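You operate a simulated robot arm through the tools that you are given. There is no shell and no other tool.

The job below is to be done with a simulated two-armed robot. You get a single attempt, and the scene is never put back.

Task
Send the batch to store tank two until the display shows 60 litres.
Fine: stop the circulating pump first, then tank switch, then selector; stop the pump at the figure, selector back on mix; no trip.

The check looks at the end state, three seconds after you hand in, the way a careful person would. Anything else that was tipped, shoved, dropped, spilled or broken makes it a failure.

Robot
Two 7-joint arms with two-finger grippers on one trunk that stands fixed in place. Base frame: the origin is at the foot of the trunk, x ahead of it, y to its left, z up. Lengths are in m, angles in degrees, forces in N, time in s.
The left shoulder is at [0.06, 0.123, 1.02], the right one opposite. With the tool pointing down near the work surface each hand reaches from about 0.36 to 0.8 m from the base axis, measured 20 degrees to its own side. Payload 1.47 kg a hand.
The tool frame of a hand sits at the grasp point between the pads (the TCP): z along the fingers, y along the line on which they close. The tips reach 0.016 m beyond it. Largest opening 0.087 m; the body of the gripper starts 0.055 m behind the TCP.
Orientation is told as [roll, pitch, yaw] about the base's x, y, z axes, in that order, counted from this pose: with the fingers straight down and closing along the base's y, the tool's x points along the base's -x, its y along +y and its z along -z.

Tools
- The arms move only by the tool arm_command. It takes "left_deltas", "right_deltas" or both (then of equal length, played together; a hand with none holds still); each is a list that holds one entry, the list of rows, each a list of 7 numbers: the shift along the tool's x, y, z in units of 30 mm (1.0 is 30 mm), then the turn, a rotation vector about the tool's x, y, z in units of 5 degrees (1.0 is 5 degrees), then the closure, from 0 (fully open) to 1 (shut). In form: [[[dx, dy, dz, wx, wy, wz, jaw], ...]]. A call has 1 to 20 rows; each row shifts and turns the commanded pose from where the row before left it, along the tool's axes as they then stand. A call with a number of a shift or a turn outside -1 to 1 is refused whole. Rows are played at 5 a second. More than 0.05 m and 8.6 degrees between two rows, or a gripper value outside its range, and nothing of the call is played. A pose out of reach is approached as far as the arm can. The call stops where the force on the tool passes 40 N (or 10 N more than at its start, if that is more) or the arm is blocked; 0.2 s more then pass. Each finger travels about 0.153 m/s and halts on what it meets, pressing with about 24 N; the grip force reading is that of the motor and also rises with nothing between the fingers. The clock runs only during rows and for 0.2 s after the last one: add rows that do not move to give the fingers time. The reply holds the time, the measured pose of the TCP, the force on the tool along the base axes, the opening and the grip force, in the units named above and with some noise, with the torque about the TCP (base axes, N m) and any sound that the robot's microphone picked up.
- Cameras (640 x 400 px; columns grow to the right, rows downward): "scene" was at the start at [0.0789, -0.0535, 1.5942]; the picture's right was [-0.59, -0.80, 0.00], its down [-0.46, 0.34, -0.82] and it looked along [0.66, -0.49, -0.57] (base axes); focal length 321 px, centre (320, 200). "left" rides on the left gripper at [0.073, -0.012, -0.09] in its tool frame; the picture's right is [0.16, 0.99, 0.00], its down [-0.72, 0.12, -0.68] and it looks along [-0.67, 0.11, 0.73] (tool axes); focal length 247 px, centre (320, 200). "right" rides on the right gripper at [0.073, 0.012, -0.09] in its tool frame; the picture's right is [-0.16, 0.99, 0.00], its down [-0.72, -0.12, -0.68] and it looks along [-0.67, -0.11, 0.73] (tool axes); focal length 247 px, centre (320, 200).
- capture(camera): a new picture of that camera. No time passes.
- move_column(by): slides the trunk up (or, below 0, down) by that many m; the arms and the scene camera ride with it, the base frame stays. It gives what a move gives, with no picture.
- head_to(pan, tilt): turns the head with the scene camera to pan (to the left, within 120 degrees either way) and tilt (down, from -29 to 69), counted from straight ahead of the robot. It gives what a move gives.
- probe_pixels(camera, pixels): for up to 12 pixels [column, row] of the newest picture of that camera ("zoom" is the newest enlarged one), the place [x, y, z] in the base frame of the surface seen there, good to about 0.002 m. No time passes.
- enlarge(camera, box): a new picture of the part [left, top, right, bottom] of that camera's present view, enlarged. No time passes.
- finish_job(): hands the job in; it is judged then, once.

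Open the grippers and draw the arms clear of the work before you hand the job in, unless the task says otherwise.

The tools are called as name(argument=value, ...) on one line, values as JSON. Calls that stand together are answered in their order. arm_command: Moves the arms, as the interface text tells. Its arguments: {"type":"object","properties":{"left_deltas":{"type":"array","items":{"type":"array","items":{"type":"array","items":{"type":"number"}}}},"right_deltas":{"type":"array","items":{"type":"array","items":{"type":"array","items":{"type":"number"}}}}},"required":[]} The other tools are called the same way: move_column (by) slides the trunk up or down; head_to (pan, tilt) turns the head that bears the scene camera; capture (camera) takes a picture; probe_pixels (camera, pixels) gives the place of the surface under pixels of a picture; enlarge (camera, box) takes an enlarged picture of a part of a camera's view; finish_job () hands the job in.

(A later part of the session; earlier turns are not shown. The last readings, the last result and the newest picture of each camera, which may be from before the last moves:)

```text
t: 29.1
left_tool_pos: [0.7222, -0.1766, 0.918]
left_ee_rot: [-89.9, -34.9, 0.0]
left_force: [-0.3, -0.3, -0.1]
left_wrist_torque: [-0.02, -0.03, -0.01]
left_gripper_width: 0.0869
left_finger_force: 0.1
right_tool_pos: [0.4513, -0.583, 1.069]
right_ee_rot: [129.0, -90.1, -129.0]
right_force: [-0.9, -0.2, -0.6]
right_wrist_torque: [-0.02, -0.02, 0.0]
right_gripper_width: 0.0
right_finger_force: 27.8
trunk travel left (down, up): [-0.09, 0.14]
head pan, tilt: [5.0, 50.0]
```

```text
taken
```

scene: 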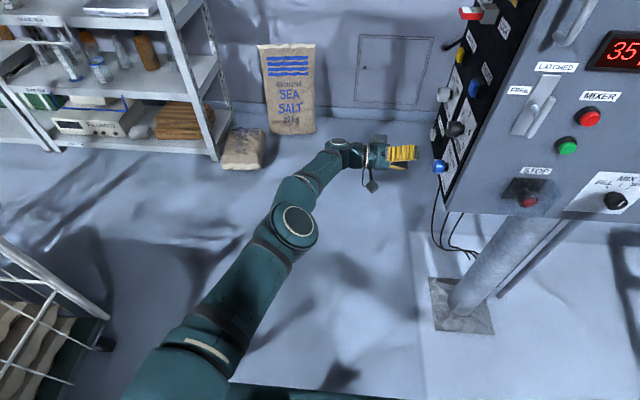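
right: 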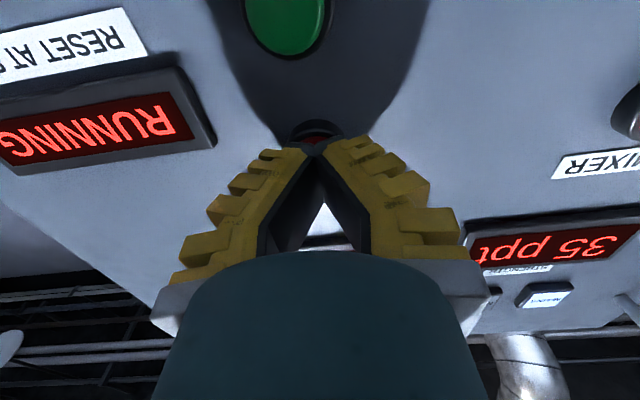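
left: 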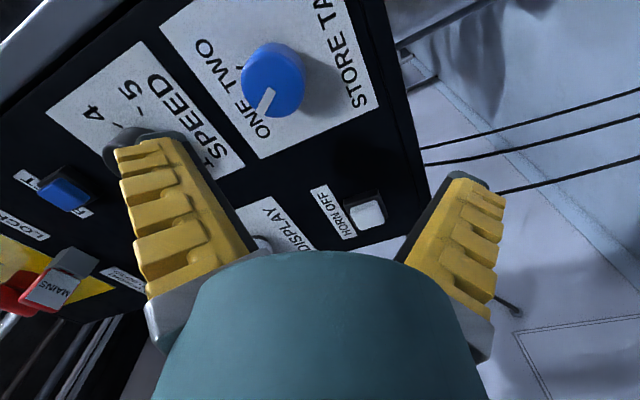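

The elbow is almost straight, so the arm is stuck at full stretch. I turn the hand back to 0° and pull it inward (-x) to bend the elbow again.

arm_command(left_deltas=[[[0, 0, 0, 0, 0, -1, 0], [0, 0, 0, 0, 0, -1, 0], [0, 0, 0, 0, 0, -1, 0], [0, 0, 0, 0, 0, -1, 0], [0, 0, 0, 0, 0, -1, 0], [0, 0, 0, 0, 0, -1, 0], [0, 0, 0, 0, 0, -1, 0], [0, 0, -1, 0, 0, 0, 0], [0.5, 0, 0, 0, 0, 0, 0], [0.5, 0, 0, 0, 0, 0, 0], [0.5, 0, 0, 0, 0, 0, 0], [0.5, 0, 0, 0, 0, 0, 0], [0.5, 0, 0, 0, 0, 0, 0], [0.5, 0, 0, 0, 0, 0, 0], [0.5, 0, 0, 0, 0, 0, 0], [0.5, 0, 0, 0, 0, 0, 0]]])

capture(camera="scene")

```text
t: 32.5
left_tool_pos: [0.6029, -0.1467, 0.9189]
left_ee_rot: [-90.0, 0.0, 0.0]
left_force: [-0.7, -0.5, -0.3]
left_wrist_torque: [0.0, -0.01, 0.01]
left_gripper_width: 0.0872
left_finger_force: 0.1
right_tool_pos: [0.4522, -0.5839, 1.0697]
right_ee_rot: [169.7, -89.9, -169.8]
right_force: [0.7, 1.0, 0.3]
right_wrist_torque: [-0.04, 0.0, 0.01]
right_gripper_width: 0.0001
right_finger_force: 28.1
trunk travel left (down, up): [-0.09, 0.14]
head pan, tilt: [5.0, 50.0]
```

```text
taken
```

scene: 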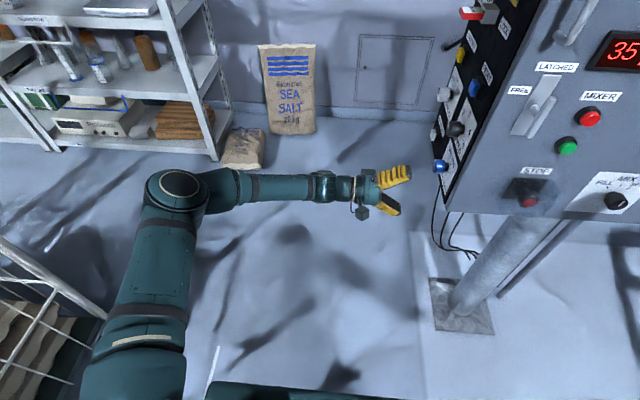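

The elbow has bent nicely outward and the hand is at (0.603,-0.147,0.919) with no reach note. I now move over to the knob axis again at (0.6865,-0.15,0.932) from this posture.

arm_command(left_deltas=[[[-0.696, -0.109, 0, 0, 0, 0, 0], [-0.696, -0.109, 0, 0, 0, 0, 0], [-0.696, -0.109, 0, 0, 0, 0, 0], [-0.696, -0.109, 0, 0, 0, 0, 0], [0, 0, 0, 0, 0, 0, 0]]])

capture(camera="scene")

capture(camera="left")

```text
t: 33.7
left_tool_pos: [0.6862, -0.1478, 0.9324]
left_ee_rot: [-90.1, 0.0, 0.0]
left_force: [0.2, 0.5, 0.5]
left_wrist_torque: [0.0, -0.02, -0.02]
left_gripper_width: 0.0872
left_finger_force: 0.2
right_tool_pos: [0.4525, -0.5835, 1.0686]
right_ee_rot: [161.6, -90.1, -161.6]
right_force: [0.8, 1.0, -0.5]
right_wrist_torque: [0.0, -0.02, -0.03]
right_gripper_width: 0.0
right_finger_force: 28.0
trunk travel left (down, up): [-0.09, 0.14]
head pan, tilt: [5.0, 50.0]
```

```text
taken
```

scene: 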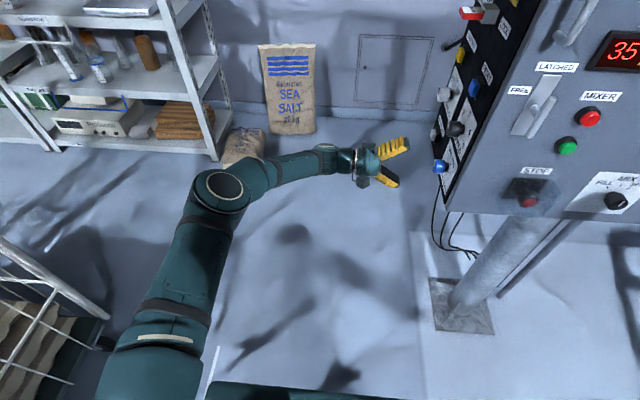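

```text
taken
```

left: 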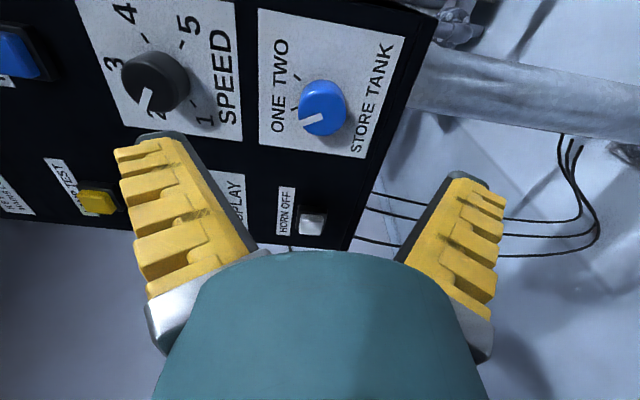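

The pose is exact now with a bent elbow. I pre-rotate -30° and approach to y≈-0.193, then check for reach before going in.

arm_command(left_deltas=[[[0, 0, 0.25, 0, 0, -1, 0], [0, 0, 0.25, 0, 0, -1, 0], [0, 0, 0.25, 0, 0, -1, 0], [0, 0, 0.25, 0, 0, -1, 0], [0, 0, 0.25, 0, 0, -1, 0], [0, 0, 0.25, 0, 0, -1, 0], [0, 0, 0, 0, 0, 0, 0]]])

capture(camera="scene")

```text
t: 35.3
left_tool_pos: [0.6859, -0.1919, 0.9314]
left_ee_rot: [-90.0, 30.1, 0.0]
left_force: [-0.1, -0.7, 0.2]
left_wrist_torque: [0.01, -0.03, 0.01]
left_gripper_width: 0.0871
left_finger_force: 0.1
right_tool_pos: [0.4521, -0.5834, 1.0683]
right_ee_rot: [128.0, -90.0, -127.9]
right_force: [-0.1, 0.2, -0.3]
right_wrist_torque: [0.05, -0.02, -0.04]
right_gripper_width: 0.0002
right_finger_force: 27.6
trunk travel left (down, up): [-0.09, 0.14]
head pan, tilt: [5.0, 50.0]
```

```text
taken
```

scene: 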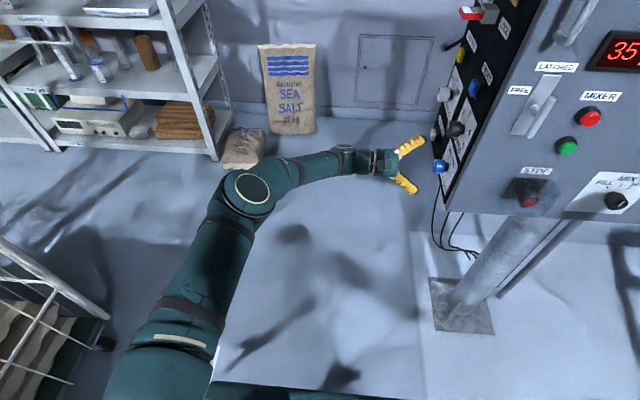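

No reach note; the hand is at (0.686,-0.192,0.931). I advance the last 43 mm with the jaws open.

arm_command(left_deltas=[[[0, 0, 0.48, 0, 0, 0, 0], [0, 0, 0.48, 0, 0, 0, 0], [0, 0, 0.48, 0, 0, 0, 0], [0, 0, 0, 0, 0, 0, 0]]])

capture(camera="left")

capture(camera="scene")

```text
t: 36.3
left_tool_pos: [0.6862, -0.2356, 0.9315]
left_ee_rot: [-89.9, 29.9, -0.1]
left_force: [0.1, 0.5, 0.3]
left_wrist_torque: [0.01, 0.02, 0.03]
left_gripper_width: 0.0872
left_finger_force: 0.1
right_tool_pos: [0.4526, -0.5822, 1.069]
right_ee_rot: [132.7, -90.0, -132.6]
right_force: [0.1, -0.1, 0.5]
right_wrist_torque: [0.04, 0.0, -0.03]
right_gripper_width: 0.0
right_finger_force: 27.8
trunk travel left (down, up): [-0.09, 0.14]
head pan, tilt: [5.0, 50.0]
```

```text
taken
```

left: 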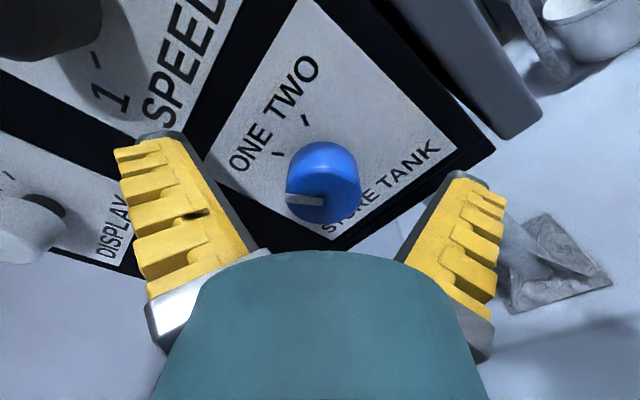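

```text
taken
```

scene: 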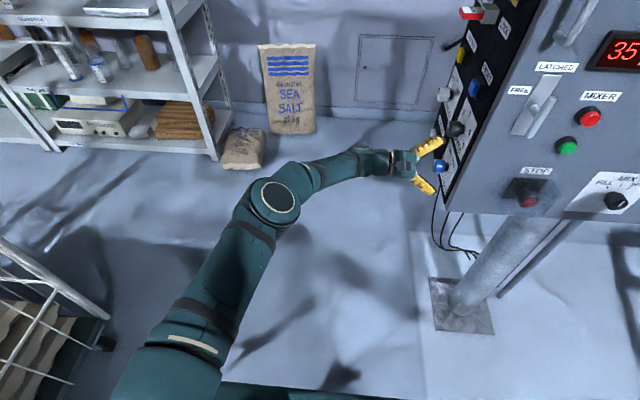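

The hand is exactly at (0.686,-0.2356,0.9315) around the knob. I close the jaws on it.

arm_command(left_deltas=[[[0, 0, 0, 0, 0, 0, 0.5], [0, 0, 0, 0, 0, 0, 0.8], [0, 0, 0, 0, 0, 0, 0.8], [0, 0, 0, 0, 0, 0, 0.8]]])

capture(camera="left")

```text
t: 37.3
left_tool_pos: [0.6861, -0.2348, 0.93]
left_ee_rot: [-89.9, 30.1, 0.0]
left_force: [-3.5, 6.5, -11.6]
left_wrist_torque: [0.21, 0.0, 0.27]
left_gripper_width: 0.0275
left_finger_force: 29.2
right_tool_pos: [0.4529, -0.5821, 1.0684]
right_ee_rot: [-13.1, -90.1, 13.1]
right_force: [-0.1, -0.1, -0.8]
right_wrist_torque: [0.03, -0.01, 0.0]
right_gripper_width: 0.0001
right_finger_force: 27.7
trunk travel left (down, up): [-0.09, 0.14]
head pan, tilt: [5.0, 50.0]
```

```text
taken
```

left: 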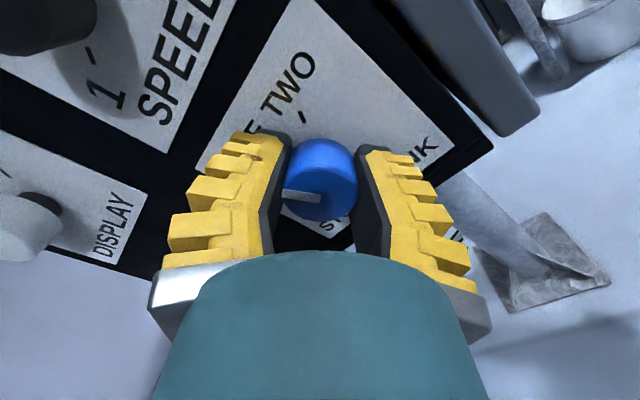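

The knob is held (27.5 mm) with a slight downward side force, so I ease down 1.5 mm and turn clockwise 30° first.

arm_command(left_deltas=[[[-0.025, 0.043, 0, 0, 0, 0, 0.8], [0, 0, 0, 0, 0, 1, 0.8], [0, 0, 0, 0, 0, 1, 0.8], [0, 0, 0, 0, 0, 1, 0.8], [0, 0, 0, 0, 0, 1, 0.8], [0, 0, 0, 0, 0, 1, 0.8], [0, 0, 0, 0, 0, 1, 0.8]]])

enlarge(camera="left", box=[200, 20, 440, 250])

```text
t: 38.9
left_tool_pos: [0.6855, -0.2345, 0.9295]
left_ee_rot: [-90.0, -0.1, -0.1]
left_force: [-5.2, 8.4, -8.2]
left_wrist_torque: [0.1, 0.01, 0.0]
left_gripper_width: 0.0272
left_finger_force: 29.9
right_tool_pos: [0.4527, -0.5823, 1.0699]
right_ee_rot: [-78.1, -90.0, 78.2]
right_force: [0.9, 0.8, 0.4]
right_wrist_torque: [-0.02, 0.0, 0.02]
right_gripper_width: 0.0
right_finger_force: 28.2
trunk travel left (down, up): [-0.09, 0.14]
head pan, tilt: [5.0, 50.0]
```

```text
1.74 times, centred on (320, 135) of left
```

zoom: 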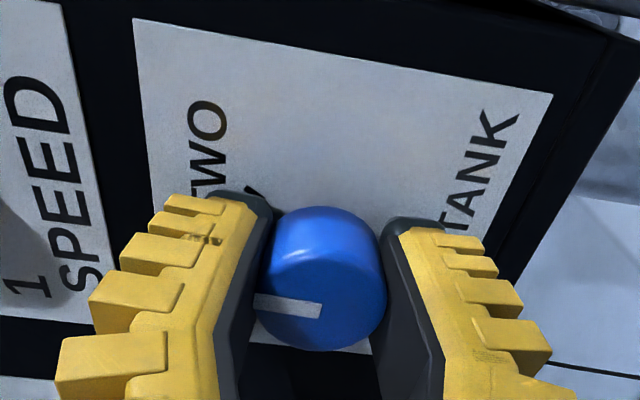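

The pointer turned with the hand (pointing straight up now). I continue another 35° clockwise.

arm_command(left_deltas=[[[0, 0, 0, 0, 0, 1, 0.8], [0, 0, 0, 0, 0, 1, 0.8], [0, 0, 0, 0, 0, 1, 0.8], [0, 0, 0, 0, 0, 1, 0.8], [0, 0, 0, 0, 0, 1, 0.8], [0, 0, 0, 0, 0, 1, 0.8], [0, 0, 0, 0, 0, 1, 0.8]]])

enlarge(camera="left", box=[200, 20, 440, 250])

```text
t: 40.5
left_tool_pos: [0.6875, -0.2356, 0.931]
left_ee_rot: [-90.0, -35.0, 0.0]
left_force: [-3.0, 6.5, -9.5]
left_wrist_torque: [0.11, 0.16, -0.05]
left_gripper_width: 0.0254
left_finger_force: 30.2
right_tool_pos: [0.4538, -0.5828, 1.0707]
right_ee_rot: [-36.3, -90.0, 36.4]
right_force: [-0.3, 0.9, -0.2]
right_wrist_torque: [0.01, 0.0, -0.02]
right_gripper_width: 0.0002
right_finger_force: 28.2
trunk travel left (down, up): [-0.09, 0.14]
head pan, tilt: [5.0, 50.0]
```

```text
1.74 times, centred on (320, 135) of left
```

zoom: 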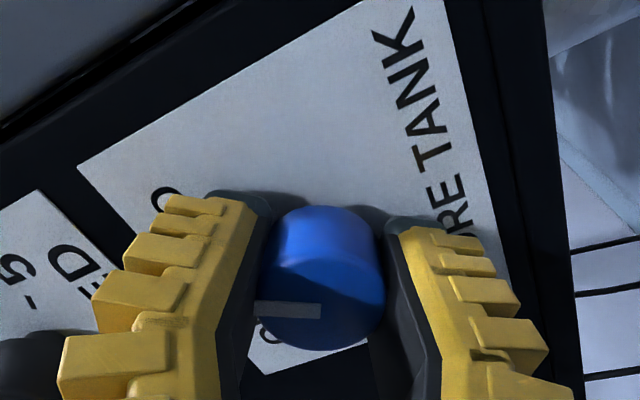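

The knob followed. I open the jaws and look where the pointer settles.

arm_command(left_deltas=[[[0, 0, 0, 0, 0, 0, 0.3], [0, 0, 0, 0, 0, 0, 0], [0, 0, 0, 0, 0, 0, 0]]])

enlarge(camera="left", box=[220, 60, 420, 240])

```text
t: 41.3
left_tool_pos: [0.686, -0.2359, 0.9309]
left_ee_rot: [-89.9, -35.0, 0.0]
left_force: [0.6, 0.5, 0.8]
left_wrist_torque: [-0.03, -0.01, 0.0]
left_gripper_width: 0.0871
left_finger_force: 0.0
right_tool_pos: [0.4523, -0.5835, 1.0706]
right_ee_rot: [83.3, -90.0, -83.2]
right_force: [0.4, 1.1, 0.1]
right_wrist_torque: [0.0, 0.0, 0.01]
right_gripper_width: 0.0
right_finger_force: 28.3
trunk travel left (down, up): [-0.09, 0.14]
head pan, tilt: [5.0, 50.0]
```

```text
2.22 times, centred on (320, 150) of left
```

zoom: 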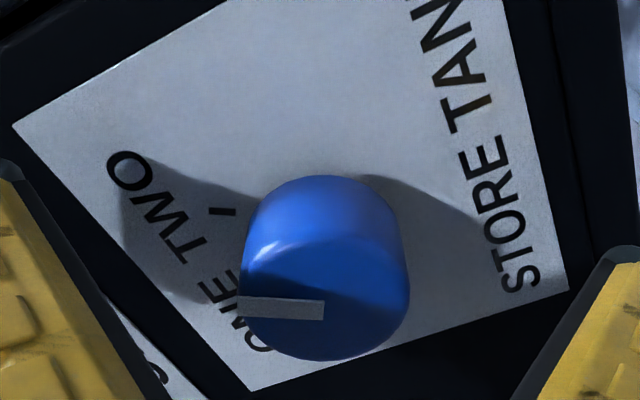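

The pointer lies parallel to the TWO tick at zoom (222,212). I back off and rotate the hand back to check it squarely.

arm_command(left_deltas=[[[0, 0, -0.7, 0, 0, 0, 0], [0, 0, -0.7, 0, 0, 0, 0], [0, 0, -0.7, 0, 0, 0, 0], [0, 0, -0.7, 0, 0, 0, 0], [0, 0, 0, 0, 0, -1, 0], [0, 0, 0, 0, 0, -1, 0], [0, 0, 0, 0, 0, -1, 0], [0, 0, 0, 0, 0, -1, 0], [0, 0, 0, 0, 0, -1, 0], [0, 0, 0, 0, 0, -1, 0], [0, 0, 0, 0, 0, -1, 0], [0, 0, 0, 0, 0, 0, 0]]])

enlarge(camera="left", box=[240, 40, 400, 160])

capture(camera="left")

```text
t: 43.9
left_tool_pos: [0.685, -0.1517, 0.9303]
left_ee_rot: [-90.0, 0.1, 0.1]
left_force: [-0.9, 1.1, -1.0]
left_wrist_torque: [-0.01, -0.02, 0.01]
left_gripper_width: 0.0869
left_finger_force: 0.1
right_tool_pos: [0.4518, -0.5833, 1.069]
right_ee_rot: [119.5, -90.0, -119.5]
right_force: [0.7, 0.5, -0.4]
right_wrist_torque: [0.04, 0.0, -0.02]
right_gripper_width: 0.0001
right_finger_force: 28.2
trunk travel left (down, up): [-0.09, 0.14]
head pan, tilt: [5.0, 50.0]
```

```text
3.33 times, centred on (320, 100) of left
```

zoom: 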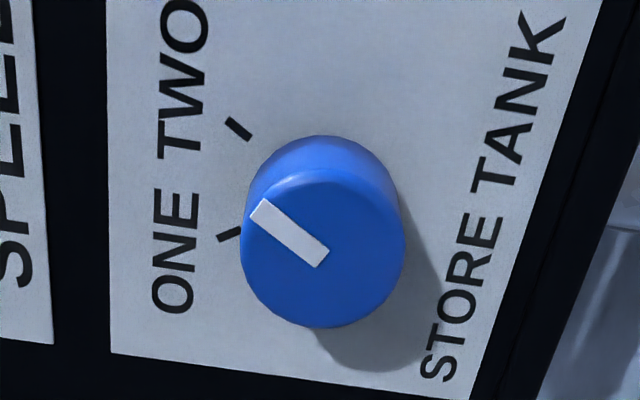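

```text
taken
```

left: 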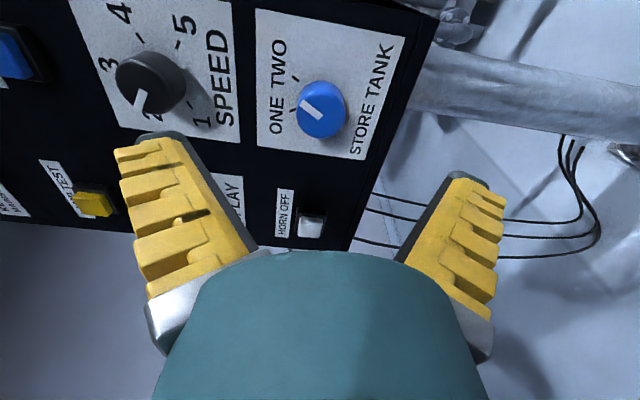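

Pointer and TWO tick are parallel: tank switch is on TWO. I withdraw the left hand and lower the right hand, opening its jaws, in front of the selector; head turned back to the panel.

arm_command(left_deltas=[[[0, 0, -1, 0, 0, 0, 0], [0, 0, -1, 0, 0, 0, 0], [0, 0, -1, 0, 0, 0, 0], [0.5, 0, -1, 0, 0, 0, 0], [0.5, 0, -1, 0, 0, 0, 0], [0.5, 0, 0, 0, 0, 0, 0], [0.5, 0, 0, 0, 0, 0, 0], [0.5, 0, 0, 0, 0, 0, 0]]], right_deltas=[[[0.5, 0, 0, 0, 0, 0, 1], [0.5, 0, 0, 0, 0, 0, 1], [0.5, 0, 0, 0, 0, 0, 0.5], [0.5, 0, 0, 0, 0, 0, 0.3], [0.5, 0, 0, 0, 0, 0, 0], [0.5, 0, 0, 0, 0, 0, 0], [0.47, 0, 0, 0, 0, 0, 0], [0, 0, 0, 0, 0, 0, 0]]])

head_to(pan=-36.5, tilt=30)

capture(camera="scene")

capture(camera="right")

```text
t: 45.7
left_tool_pos: [0.6115, -0.001, 0.93]
left_ee_rot: [-90.0, 0.0, 0.1]
left_force: [-0.1, 0.0, -1.1]
left_wrist_torque: [0.02, -0.04, 0.01]
left_gripper_width: 0.0869
left_finger_force: 0.2
right_tool_pos: [0.4514, -0.5824, 0.9644]
right_ee_rot: [-134.5, -90.0, 134.7]
right_force: [-0.4, 0.3, -0.5]
right_wrist_torque: [0.0, -0.04, 0.02]
right_gripper_width: 0.087
right_finger_force: 0.0
trunk travel left (down, up): [-0.09, 0.14]
head pan, tilt: [5.0, 50.0]
```

```text
t: 46.8
left_tool_pos: [0.6113, -0.0012, 0.931]
left_ee_rot: [-90.0, 0.0, 0.1]
left_force: [-0.4, -0.2, -0.1]
left_wrist_torque: [0.02, 0.01, -0.02]
left_gripper_width: 0.0869
left_finger_force: 0.0
right_tool_pos: [0.4525, -0.5824, 0.9639]
right_ee_rot: [115.1, -90.0, -115.0]
right_force: [-0.1, -0.1, -0.2]
right_wrist_torque: [0.01, 0.02, -0.03]
right_gripper_width: 0.0869
right_finger_force: 0.1
trunk travel left (down, up): [-0.09, 0.14]
head pan, tilt: [-36.5, 30.0]
```

```text
taken
```

scene: 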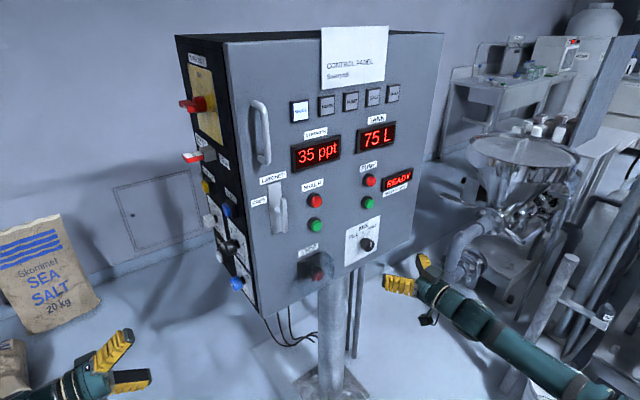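

```text
taken
```

right: 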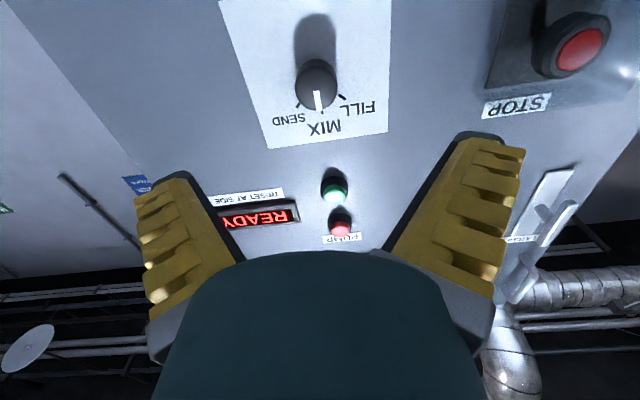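

The right camera sees the selector at (318,90) pointing to MIX, READY displayed, 75 L unchanged. I enlarge and probe the knob.

enlarge(camera="right", box=[250, 40, 390, 150])

probe_pixels(camera="zoom", pixels=[[313, 225], [230, 225], [385, 215], [310, 170], [315, 285], [320, 235], [233, 300], [213, 305], [324, 325], [418, 260], [432, 267], [330, 310]])

```text
3.64 times, centred on (320, 95) of right
```

zoom: 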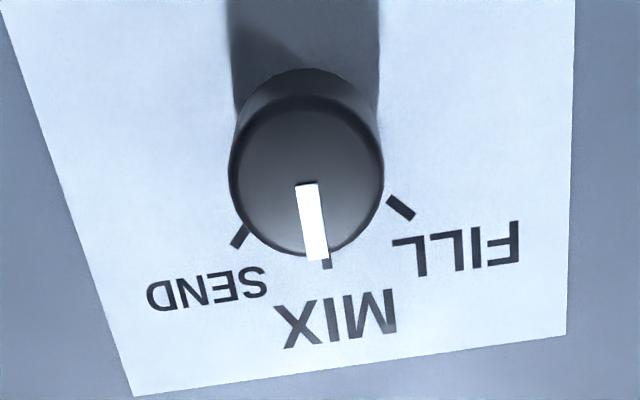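

```text
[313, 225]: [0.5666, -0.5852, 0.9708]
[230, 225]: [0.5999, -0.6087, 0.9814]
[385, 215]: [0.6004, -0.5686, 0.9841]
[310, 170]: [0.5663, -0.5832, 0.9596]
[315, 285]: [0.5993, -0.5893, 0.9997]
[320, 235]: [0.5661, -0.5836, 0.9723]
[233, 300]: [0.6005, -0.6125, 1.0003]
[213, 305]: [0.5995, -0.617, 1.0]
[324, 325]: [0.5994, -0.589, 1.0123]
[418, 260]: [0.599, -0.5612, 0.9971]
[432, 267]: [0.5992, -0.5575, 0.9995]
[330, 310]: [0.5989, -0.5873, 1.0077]
```

I probe the face edges and the tick ends.

probe_pixels(camera="zoom", pixels=[[306, 178], [236, 178], [377, 178], [306, 104], [306, 250], [235, 245], [247, 227], [328, 266], [392, 200], [411, 214], [310, 255], [306, 187]])

```text
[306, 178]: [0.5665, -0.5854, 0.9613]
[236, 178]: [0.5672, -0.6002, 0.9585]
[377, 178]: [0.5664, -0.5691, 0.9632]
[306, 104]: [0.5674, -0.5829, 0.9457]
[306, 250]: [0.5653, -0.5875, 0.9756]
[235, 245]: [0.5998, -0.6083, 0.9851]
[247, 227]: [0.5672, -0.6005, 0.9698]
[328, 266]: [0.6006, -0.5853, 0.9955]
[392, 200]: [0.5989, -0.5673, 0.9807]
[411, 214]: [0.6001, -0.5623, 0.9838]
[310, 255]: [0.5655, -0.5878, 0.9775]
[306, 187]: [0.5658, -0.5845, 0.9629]
```

The selector centre is (0.566,-0.585,0.9605), radius ≈15.5 mm, ticks at ±45°. I line up the right hand and approach with open jaws.

arm_command(right_deltas=[[[0.113, -0.087, 0.8, 0, 0, 0, 0], [0, 0, 0.8, 0, 0, 0, 0], [0, 0, 0.8, 0, 0, 0, 0], [0, 0, 0, 0, 0, 0, 0]]])

capture(camera="right")

enlarge(camera="scene", box=[280, 160, 440, 320])

```text
t: 47.8
left_tool_pos: [0.6126, -0.0013, 0.9308]
left_ee_rot: [-90.0, 0.0, 0.0]
left_force: [0.4, -0.7, 0.0]
left_wrist_torque: [0.0, 0.01, 0.02]
left_gripper_width: 0.0871
left_finger_force: 0.0
right_tool_pos: [0.5244, -0.5853, 0.9611]
right_ee_rot: [19.9, -90.0, -19.9]
right_force: [-0.3, 0.5, -0.1]
right_wrist_torque: [0.03, 0.02, 0.03]
right_gripper_width: 0.087
right_finger_force: 0.0
trunk travel left (down, up): [-0.09, 0.14]
head pan, tilt: [-36.5, 30.0]
```

```text
taken
```

right: 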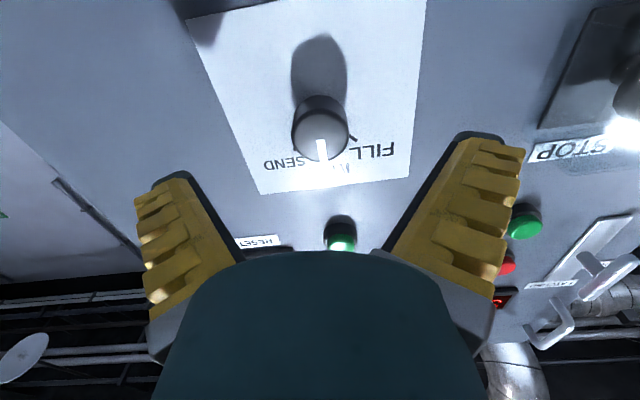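

```text
2.50 times, centred on (360, 240) of scene
```

zoom: 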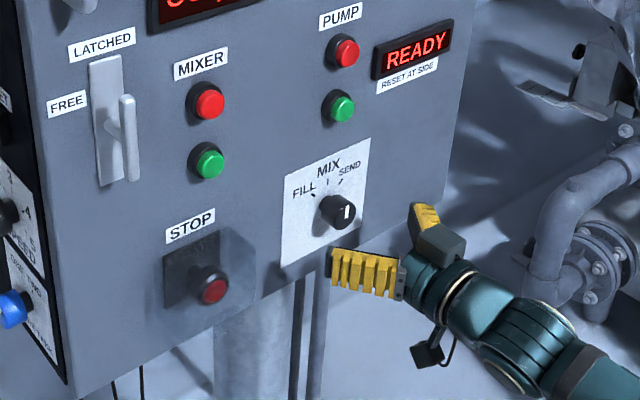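

Aligned, with the STOP button well clear. I advance 50 mm and close on the selector.

arm_command(right_deltas=[[[0, 0, 0.556, 0, 0, 0, 0], [0, 0, 0.556, 0, 0, 0, 0], [0, 0, 0.556, 0, 0, 0, 0], [0, 0, 0, 0, 0, 0, 0.5], [0, 0, 0, 0, 0, 0, 0.8], [0, 0, 0, 0, 0, 0, 0.8], [0, 0, 0, 0, 0, 0, 0.8]]])

capture(camera="right")

```text
t: 49.4
left_tool_pos: [0.6114, -0.0011, 0.9305]
left_ee_rot: [-90.0, 0.0, 0.0]
left_force: [0.0, 1.0, -0.4]
left_wrist_torque: [-0.03, 0.0, -0.03]
left_gripper_width: 0.0869
left_finger_force: 0.1
right_tool_pos: [0.5732, -0.5845, 0.9606]
right_ee_rot: [20.9, -90.0, -21.0]
right_force: [-9.3, 5.9, -4.1]
right_wrist_torque: [0.0, 0.54, 0.02]
right_gripper_width: 0.0287
right_finger_force: 30.2
trunk travel left (down, up): [-0.09, 0.14]
head pan, tilt: [-36.5, 30.0]
```

```text
taken
```

right: 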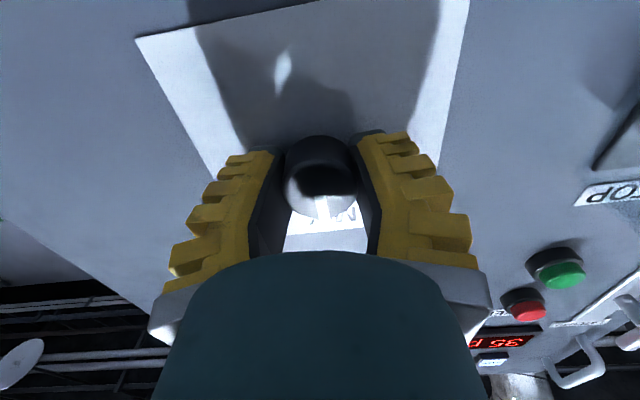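

Holding the selector (28.7 mm). I turn it 45° clockwise toward SEND.

arm_command(right_deltas=[[[0, 0, 0, 0, 0, 1, 0.8], [0, 0, 0, 0, 0, 1, 0.8], [0, 0, 0, 0, 0, 1, 0.8], [0, 0, 0, 0, 0, 1, 0.8], [0, 0, 0, 0, 0, 1, 0.8], [0, 0, 0, 0, 0, 1, 0.8], [0, 0, 0, 0, 0, 1, 0.8], [0, 0, 0, 0, 0, 1, 0.8], [0, 0, 0, 0, 0, 1, 0.8]]])

capture(camera="right")

enlarge(camera="scene", box=[280, 80, 440, 280])

```text
t: 51.4
left_tool_pos: [0.6108, -0.0023, 0.9305]
left_ee_rot: [-90.0, -0.1, 0.1]
left_force: [-0.1, 0.3, -0.7]
left_wrist_torque: [0.0, 0.01, -0.03]
left_gripper_width: 0.0871
left_finger_force: 0.1
right_tool_pos: [0.5737, -0.5869, 0.9605]
right_ee_rot: [89.9, -44.9, -89.9]
right_force: [-16.6, 9.5, -18.3]
right_wrist_torque: [-0.18, 0.26, 0.2]
right_gripper_width: 0.0282
right_finger_force: 29.9
trunk travel left (down, up): [-0.09, 0.14]
head pan, tilt: [-36.5, 30.0]
```

```text
taken
```

right: 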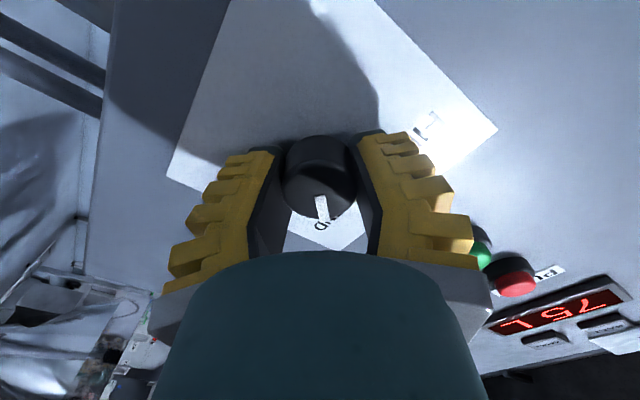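

```text
2.00 times, centred on (360, 180) of scene
```

zoom: 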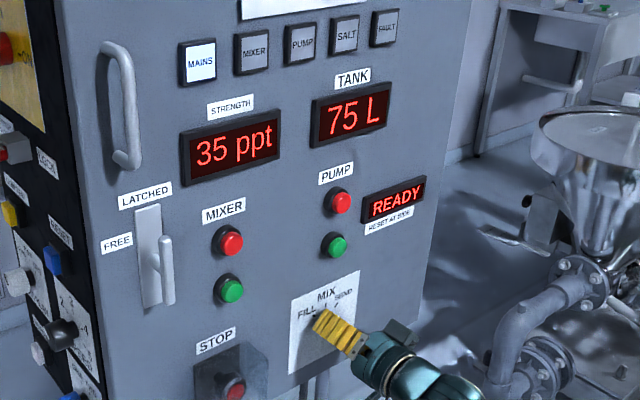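

The pointer turned with the hand. I open, back off and turn the hand upright again to check the selector.

arm_command(right_deltas=[[[0, 0, 0, 0, 0, 0, 0.4], [0, 0, 0, 0, 0, 0, 0], [0, 0, 0, 0, 0, 0, 0], [0, 0, -0.6, 0, 0, 0, 0], [0, 0, -0.9, 0, 0, 0, 0], [0, 0, -1, 0, 0, 0, 0], [0, 0, -1, 0, 0, 0, 0], [0, 0, 0, 0, 0, -1, 0], [0, 0, 0, 0, 0, -1, 0], [0, 0, 0, 0, 0, -1, 0], [0, 0, 0, 0, 0, -1, 0], [0, 0, 0, 0, 0, -1, 0], [0, 0, 0, 0, 0, -1, 0], [0, 0, 0, 0, 0, -1, 0], [0, 0, 0, 0, 0, -1, 0], [0, 0, 0, 0, 0, -1, 0]]])

capture(camera="right")

enlarge(camera="scene", box=[320, 150, 420, 270])

```text
t: 54.8
left_tool_pos: [0.6124, -0.0009, 0.9304]
left_ee_rot: [-89.9, 0.0, 0.0]
left_force: [0.3, -0.2, 1.0]
left_wrist_torque: [-0.01, -0.03, -0.04]
left_gripper_width: 0.0869
left_finger_force: 0.0
right_tool_pos: [0.4696, -0.5858, 0.962]
right_ee_rot: [-90.0, -90.0, 90.0]
right_force: [-0.3, 0.3, -0.1]
right_wrist_torque: [0.06, 0.0, 0.0]
right_gripper_width: 0.0869
right_finger_force: 0.1
trunk travel left (down, up): [-0.09, 0.14]
head pan, tilt: [-36.5, 30.0]
```

```text
taken
```

right: 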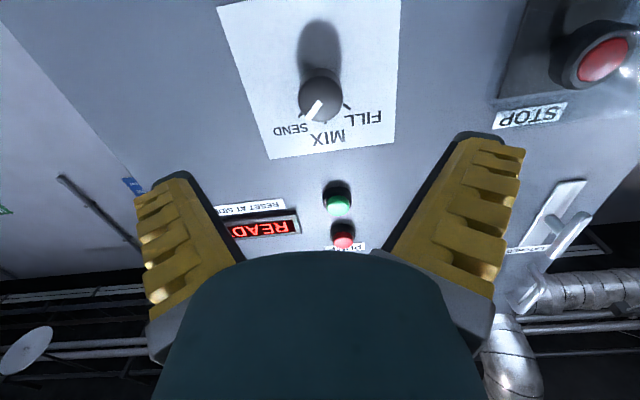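

```text
3.33 times, centred on (370, 210) of scene
```

zoom: 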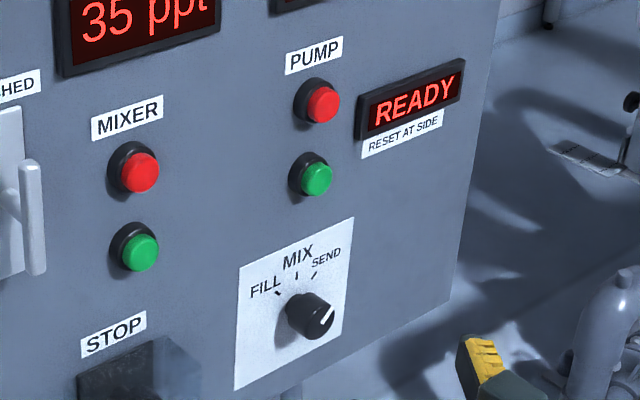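

enlarge(camera="right", box=[250, 40, 390, 150])

```text
3.64 times, centred on (320, 95) of right
```

zoom: 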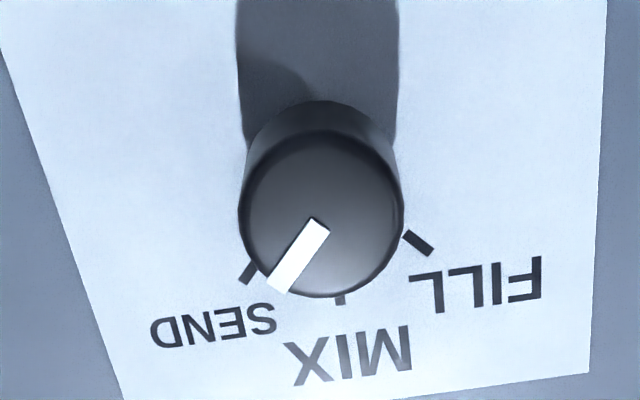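

Pointer and SEND tick are parallel: selector is on SEND. I close the right jaws and move up in front of the green PUMP button.

arm_command(right_deltas=[[[-0.9, 0.01, 0, 0, 0, 0, 0.5], [-0.9, 0.01, 0, 0, 0, 0, 1], [-0.9, 0.01, 0.3, 0, 0, 0, 1], [-0.9, 0.01, 0.4, 0, 0, 0, 1], [-0.83, 0.01, 0.3, 0, 0, 0, 1], [0, 0, 0, 0, 0, 0, 1]]])

capture(camera="right")

capture(camera="scene")

```text
t: 56.2
left_tool_pos: [0.6117, -0.001, 0.931]
left_ee_rot: [-89.9, 0.0, 0.1]
left_force: [0.1, 0.2, -0.8]
left_wrist_torque: [-0.03, 0.02, -0.03]
left_gripper_width: 0.087
left_finger_force: 0.0
right_tool_pos: [0.5004, -0.5831, 1.0953]
right_ee_rot: [109.5, -90.0, -109.5]
right_force: [-0.4, -0.8, 0.0]
right_wrist_torque: [0.02, 0.04, 0.0]
right_gripper_width: 0.0
right_finger_force: 23.9
trunk travel left (down, up): [-0.09, 0.14]
head pan, tilt: [-36.5, 30.0]
```

```text
taken
```

right: 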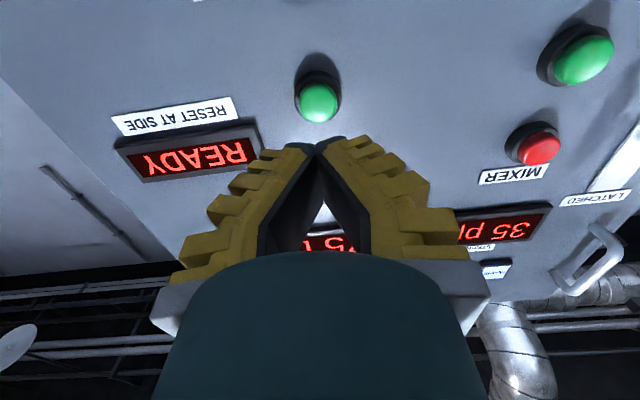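

```text
taken
```

scene: 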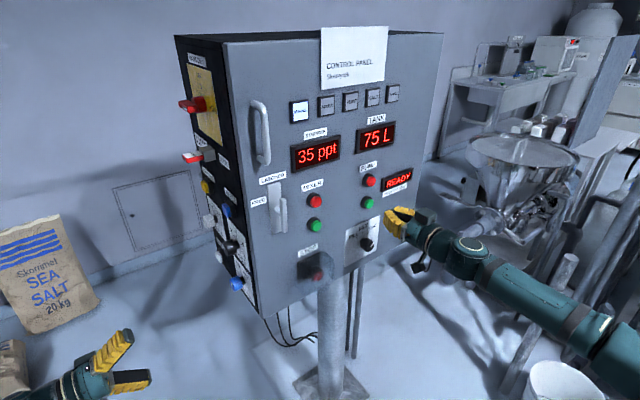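

The green cap shows at (319,103) in the right view, directly ahead of the tips. I probe its centre.

probe_pixels(camera="right", pixels=[[319, 103], [304, 103], [335, 103], [319, 90], [319, 118]])

enlarge(camera="scene", box=[280, 80, 430, 210])

```text
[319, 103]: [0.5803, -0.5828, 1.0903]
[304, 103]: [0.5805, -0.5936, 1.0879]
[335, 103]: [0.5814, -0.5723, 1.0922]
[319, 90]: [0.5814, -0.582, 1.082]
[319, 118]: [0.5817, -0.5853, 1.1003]
```

```text
3.08 times, centred on (355, 145) of scene
```

zoom: 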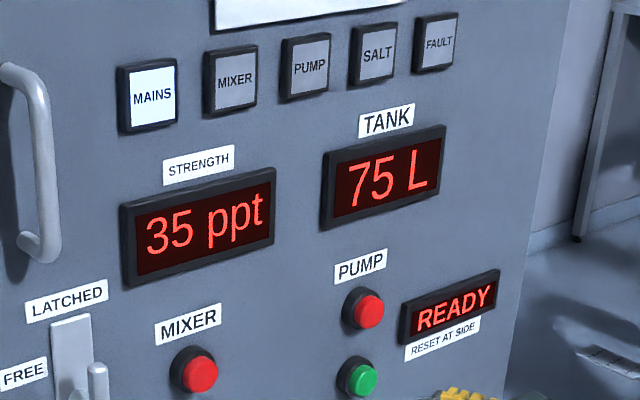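

The green cap centre is (0.580,-0.583,1.091). I press it and then, in the same call, retract and go up in front of the red button so I am ready to stop.

arm_command(right_deltas=[[[0.14, 0, 0.9, 0, 0, 0, 1], [0, 0, 0.9, 0, 0, 0, 1], [0, 0, 0.3, 0, 0, 0, 1], [0, 0, 0.12, 0, 0, 0, 1], [0, 0, 0.12, 0, 0, 0, 1], [0, 0, 0.1, 0, 0, 0, 1], [0, 0, -0.8, 0, 0, 0, 1], [-0.7, 0, 0, 0, 0, 0, 1], [-0.71, 0, 0, 0, 0, 0, 1], [-0.71, 0, 0, 0, 0, 0, 1]]])

enlarge(camera="scene", box=[280, 80, 430, 210])

capture(camera="right")

```text
t: 58.4
left_tool_pos: [0.6118, -0.0017, 0.9311]
left_ee_rot: [-90.0, 0.0, 0.0]
left_force: [0.1, 0.3, 0.2]
left_wrist_torque: [-0.01, -0.02, 0.0]
left_gripper_width: 0.0868
left_finger_force: 0.1
right_tool_pos: [0.5479, -0.5846, 1.154]
right_ee_rot: [120.9, -89.9, -121.0]
right_force: [0.1, 0.1, 0.2]
right_wrist_torque: [-0.02, 0.01, 0.01]
right_gripper_width: 0.0
right_finger_force: 28.9
trunk travel left (down, up): [-0.09, 0.14]
head pan, tilt: [-36.5, 30.0]
heard: click
```

```text
3.08 times, centred on (355, 145) of scene
```

zoom: 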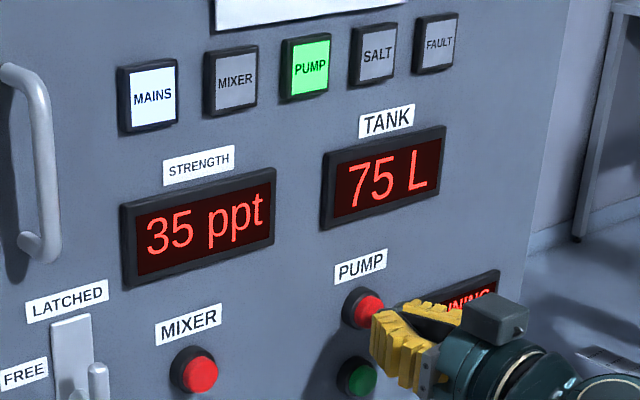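

```text
taken
```

right: 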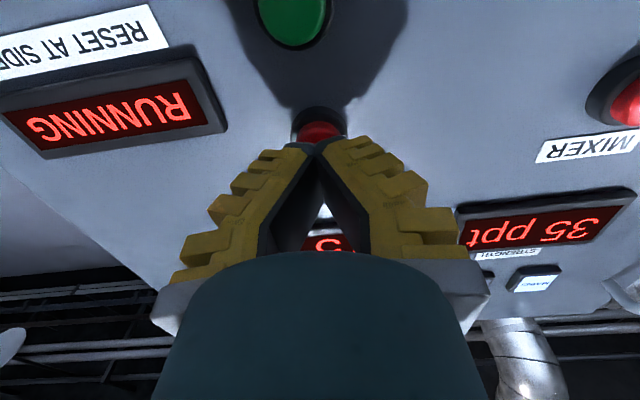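

Pump is RUNNING (click, lamp green), tank still 75 L at t=58.4. I edge up to just before the red cap and wait in short steps to measure the rate.

arm_command(right_deltas=[[[0.0, 0, 0.4, 0, 0, 0, 1], [0, 0, 0, 0, 0, 0, 1], [0, 0, 0, 0, 0, 0, 1]]])

enlarge(camera="scene", box=[280, 80, 430, 210])

```text
t: 59.2
left_tool_pos: [0.6126, -0.0019, 0.9306]
left_ee_rot: [-90.0, -0.1, 0.1]
left_force: [-0.4, 0.0, -0.2]
left_wrist_torque: [-0.01, 0.01, 0.03]
left_gripper_width: 0.0868
left_finger_force: 0.1
right_tool_pos: [0.5612, -0.5853, 1.154]
right_ee_rot: [-74.0, -90.0, 74.1]
right_force: [-0.1, -0.8, 0.7]
right_wrist_torque: [0.0, 0.02, -0.02]
right_gripper_width: 0.0001
right_finger_force: 28.7
trunk travel left (down, up): [-0.09, 0.14]
head pan, tilt: [-36.5, 30.0]
```

```text
3.08 times, centred on (355, 145) of scene
```

zoom: 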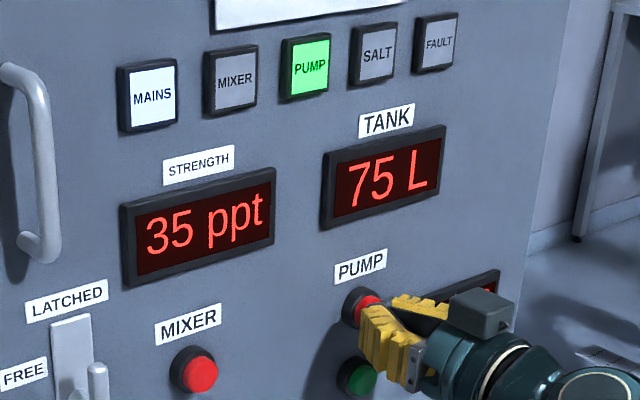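

Still 75 L at t=59.2. I wait another second.

arm_command(right_deltas=[[[0, 0, 0, 0, 0, 0, 1], [0, 0, 0, 0, 0, 0, 1], [0, 0, 0, 0, 0, 0, 1], [0, 0, 0, 0, 0, 0, 1]]])

enlarge(camera="scene", box=[280, 80, 430, 210])

```text
t: 60.2
left_tool_pos: [0.6116, -0.0009, 0.9301]
left_ee_rot: [-90.0, 0.0, 0.0]
left_force: [-0.5, -0.5, 0.1]
left_wrist_torque: [-0.03, 0.02, 0.05]
left_gripper_width: 0.0866
left_finger_force: 0.1
right_tool_pos: [0.5607, -0.5842, 1.1543]
right_ee_rot: [94.3, -90.0, -94.4]
right_force: [0.1, -0.2, -1.6]
right_wrist_torque: [-0.01, 0.03, 0.04]
right_gripper_width: 0.0001
right_finger_force: 27.9
trunk travel left (down, up): [-0.09, 0.14]
head pan, tilt: [-36.5, 30.0]
```

```text
3.08 times, centred on (355, 145) of scene
```

zoom: 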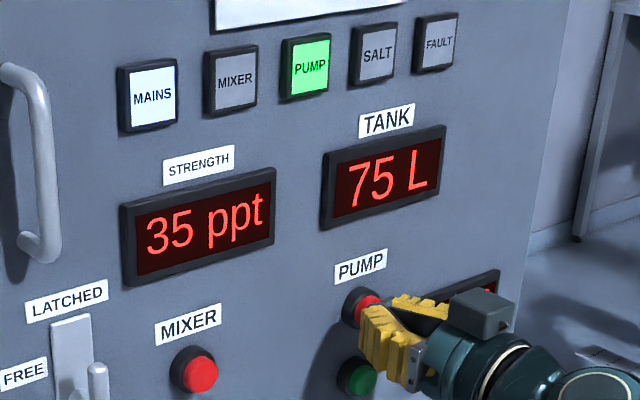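

Still 75 L at t=60.2; the pump lamp stays green. I keep waiting in one-second steps.

arm_command(right_deltas=[[[0, 0, 0, 0, 0, 0, 1], [0, 0, 0, 0, 0, 0, 1], [0, 0, 0, 0, 0, 0, 1], [0, 0, 0, 0, 0, 0, 1]]])

enlarge(camera="scene", box=[280, 80, 430, 210])

capture(camera="right")

```text
t: 61.2
left_tool_pos: [0.612, -0.0022, 0.9304]
left_ee_rot: [-90.0, 0.1, 0.0]
left_force: [0.5, 0.3, -0.5]
left_wrist_torque: [0.02, 0.01, 0.01]
left_gripper_width: 0.0869
left_finger_force: 0.1
right_tool_pos: [0.5599, -0.5835, 1.1528]
right_ee_rot: [116.5, -90.0, -116.4]
right_force: [0.3, 0.1, 0.0]
right_wrist_torque: [-0.02, 0.0, 0.0]
right_gripper_width: 0.0
right_finger_force: 28.0
trunk travel left (down, up): [-0.09, 0.14]
head pan, tilt: [-36.5, 30.0]
```

```text
3.08 times, centred on (355, 145) of scene
```

zoom: 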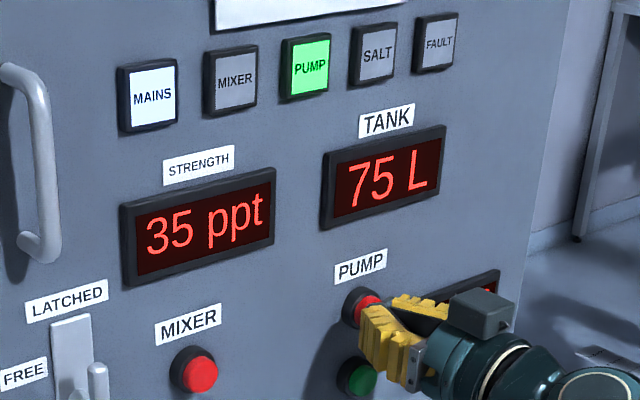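

```text
taken
```

right: 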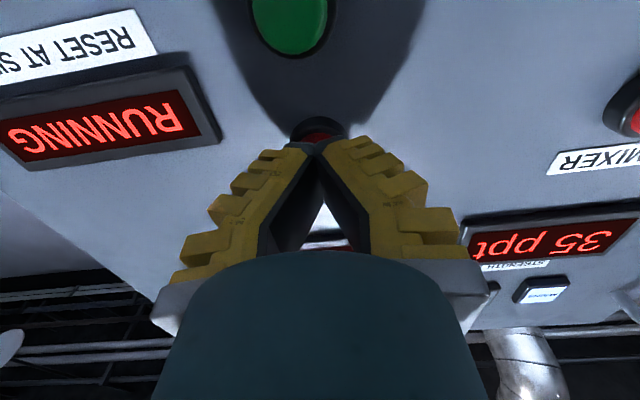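

RUNNING, still 75 L at t=61.2. I wait two more seconds.

arm_command(right_deltas=[[[0, 0, 0, 0, 0, 0, 1], [0, 0, 0, 0, 0, 0, 1], [0, 0, 0, 0, 0, 0, 1], [0, 0, 0, 0, 0, 0, 1], [0, 0, 0, 0, 0, 0, 1], [0, 0, 0, 0, 0, 0, 1], [0, 0, 0, 0, 0, 0, 1], [0, 0, 0, 0, 0, 0, 1], [0, 0, 0, 0, 0, 0, 1]]])

enlarge(camera="scene", box=[280, 80, 430, 210])

```text
t: 63.2
left_tool_pos: [0.6121, -0.0015, 0.9306]
left_ee_rot: [-90.1, 0.0, 0.0]
left_force: [0.0, 0.6, -0.2]
left_wrist_torque: [-0.01, 0.0, -0.02]
left_gripper_width: 0.087
left_finger_force: 0.0
right_tool_pos: [0.5627, -0.5838, 1.1548]
right_ee_rot: [112.0, -90.1, -112.0]
right_force: [0.8, 0.2, 0.5]
right_wrist_torque: [0.01, 0.03, 0.0]
right_gripper_width: 0.0
right_finger_force: 28.0
trunk travel left (down, up): [-0.09, 0.14]
head pan, tilt: [-36.5, 30.0]
```

```text
3.08 times, centred on (355, 145) of scene
```

zoom: 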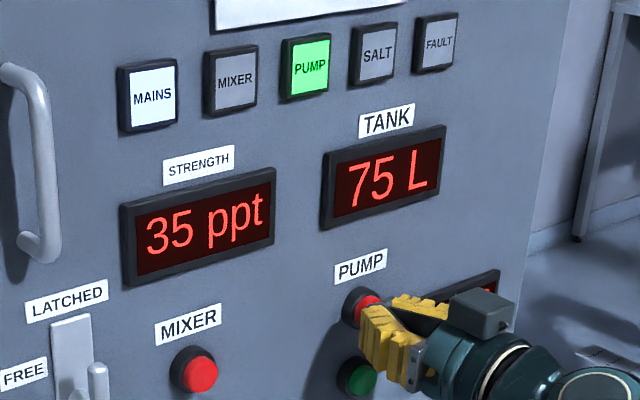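

No change after 6 s. I check the selector and the tank knob in the scene view (no time passes).

enlarge(camera="scene", box=[340, 190, 400, 270])

enlarge(camera="scene", box=[195, 170, 265, 310])

capture(camera="left")

```text
5.00 times, centred on (370, 230) of scene
```

zoom: 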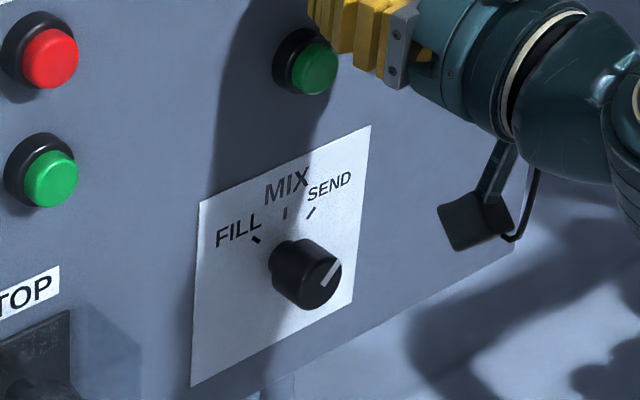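

```text
2.86 times, centred on (230, 240) of scene
```

zoom: 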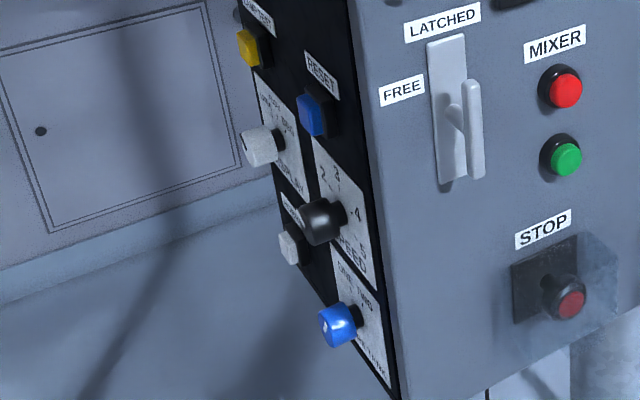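

```text
taken
```

left: 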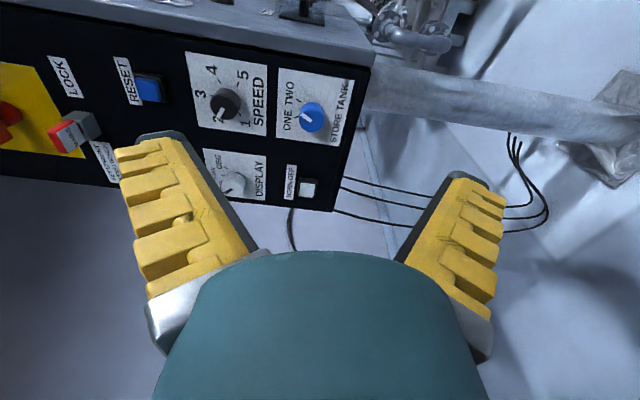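

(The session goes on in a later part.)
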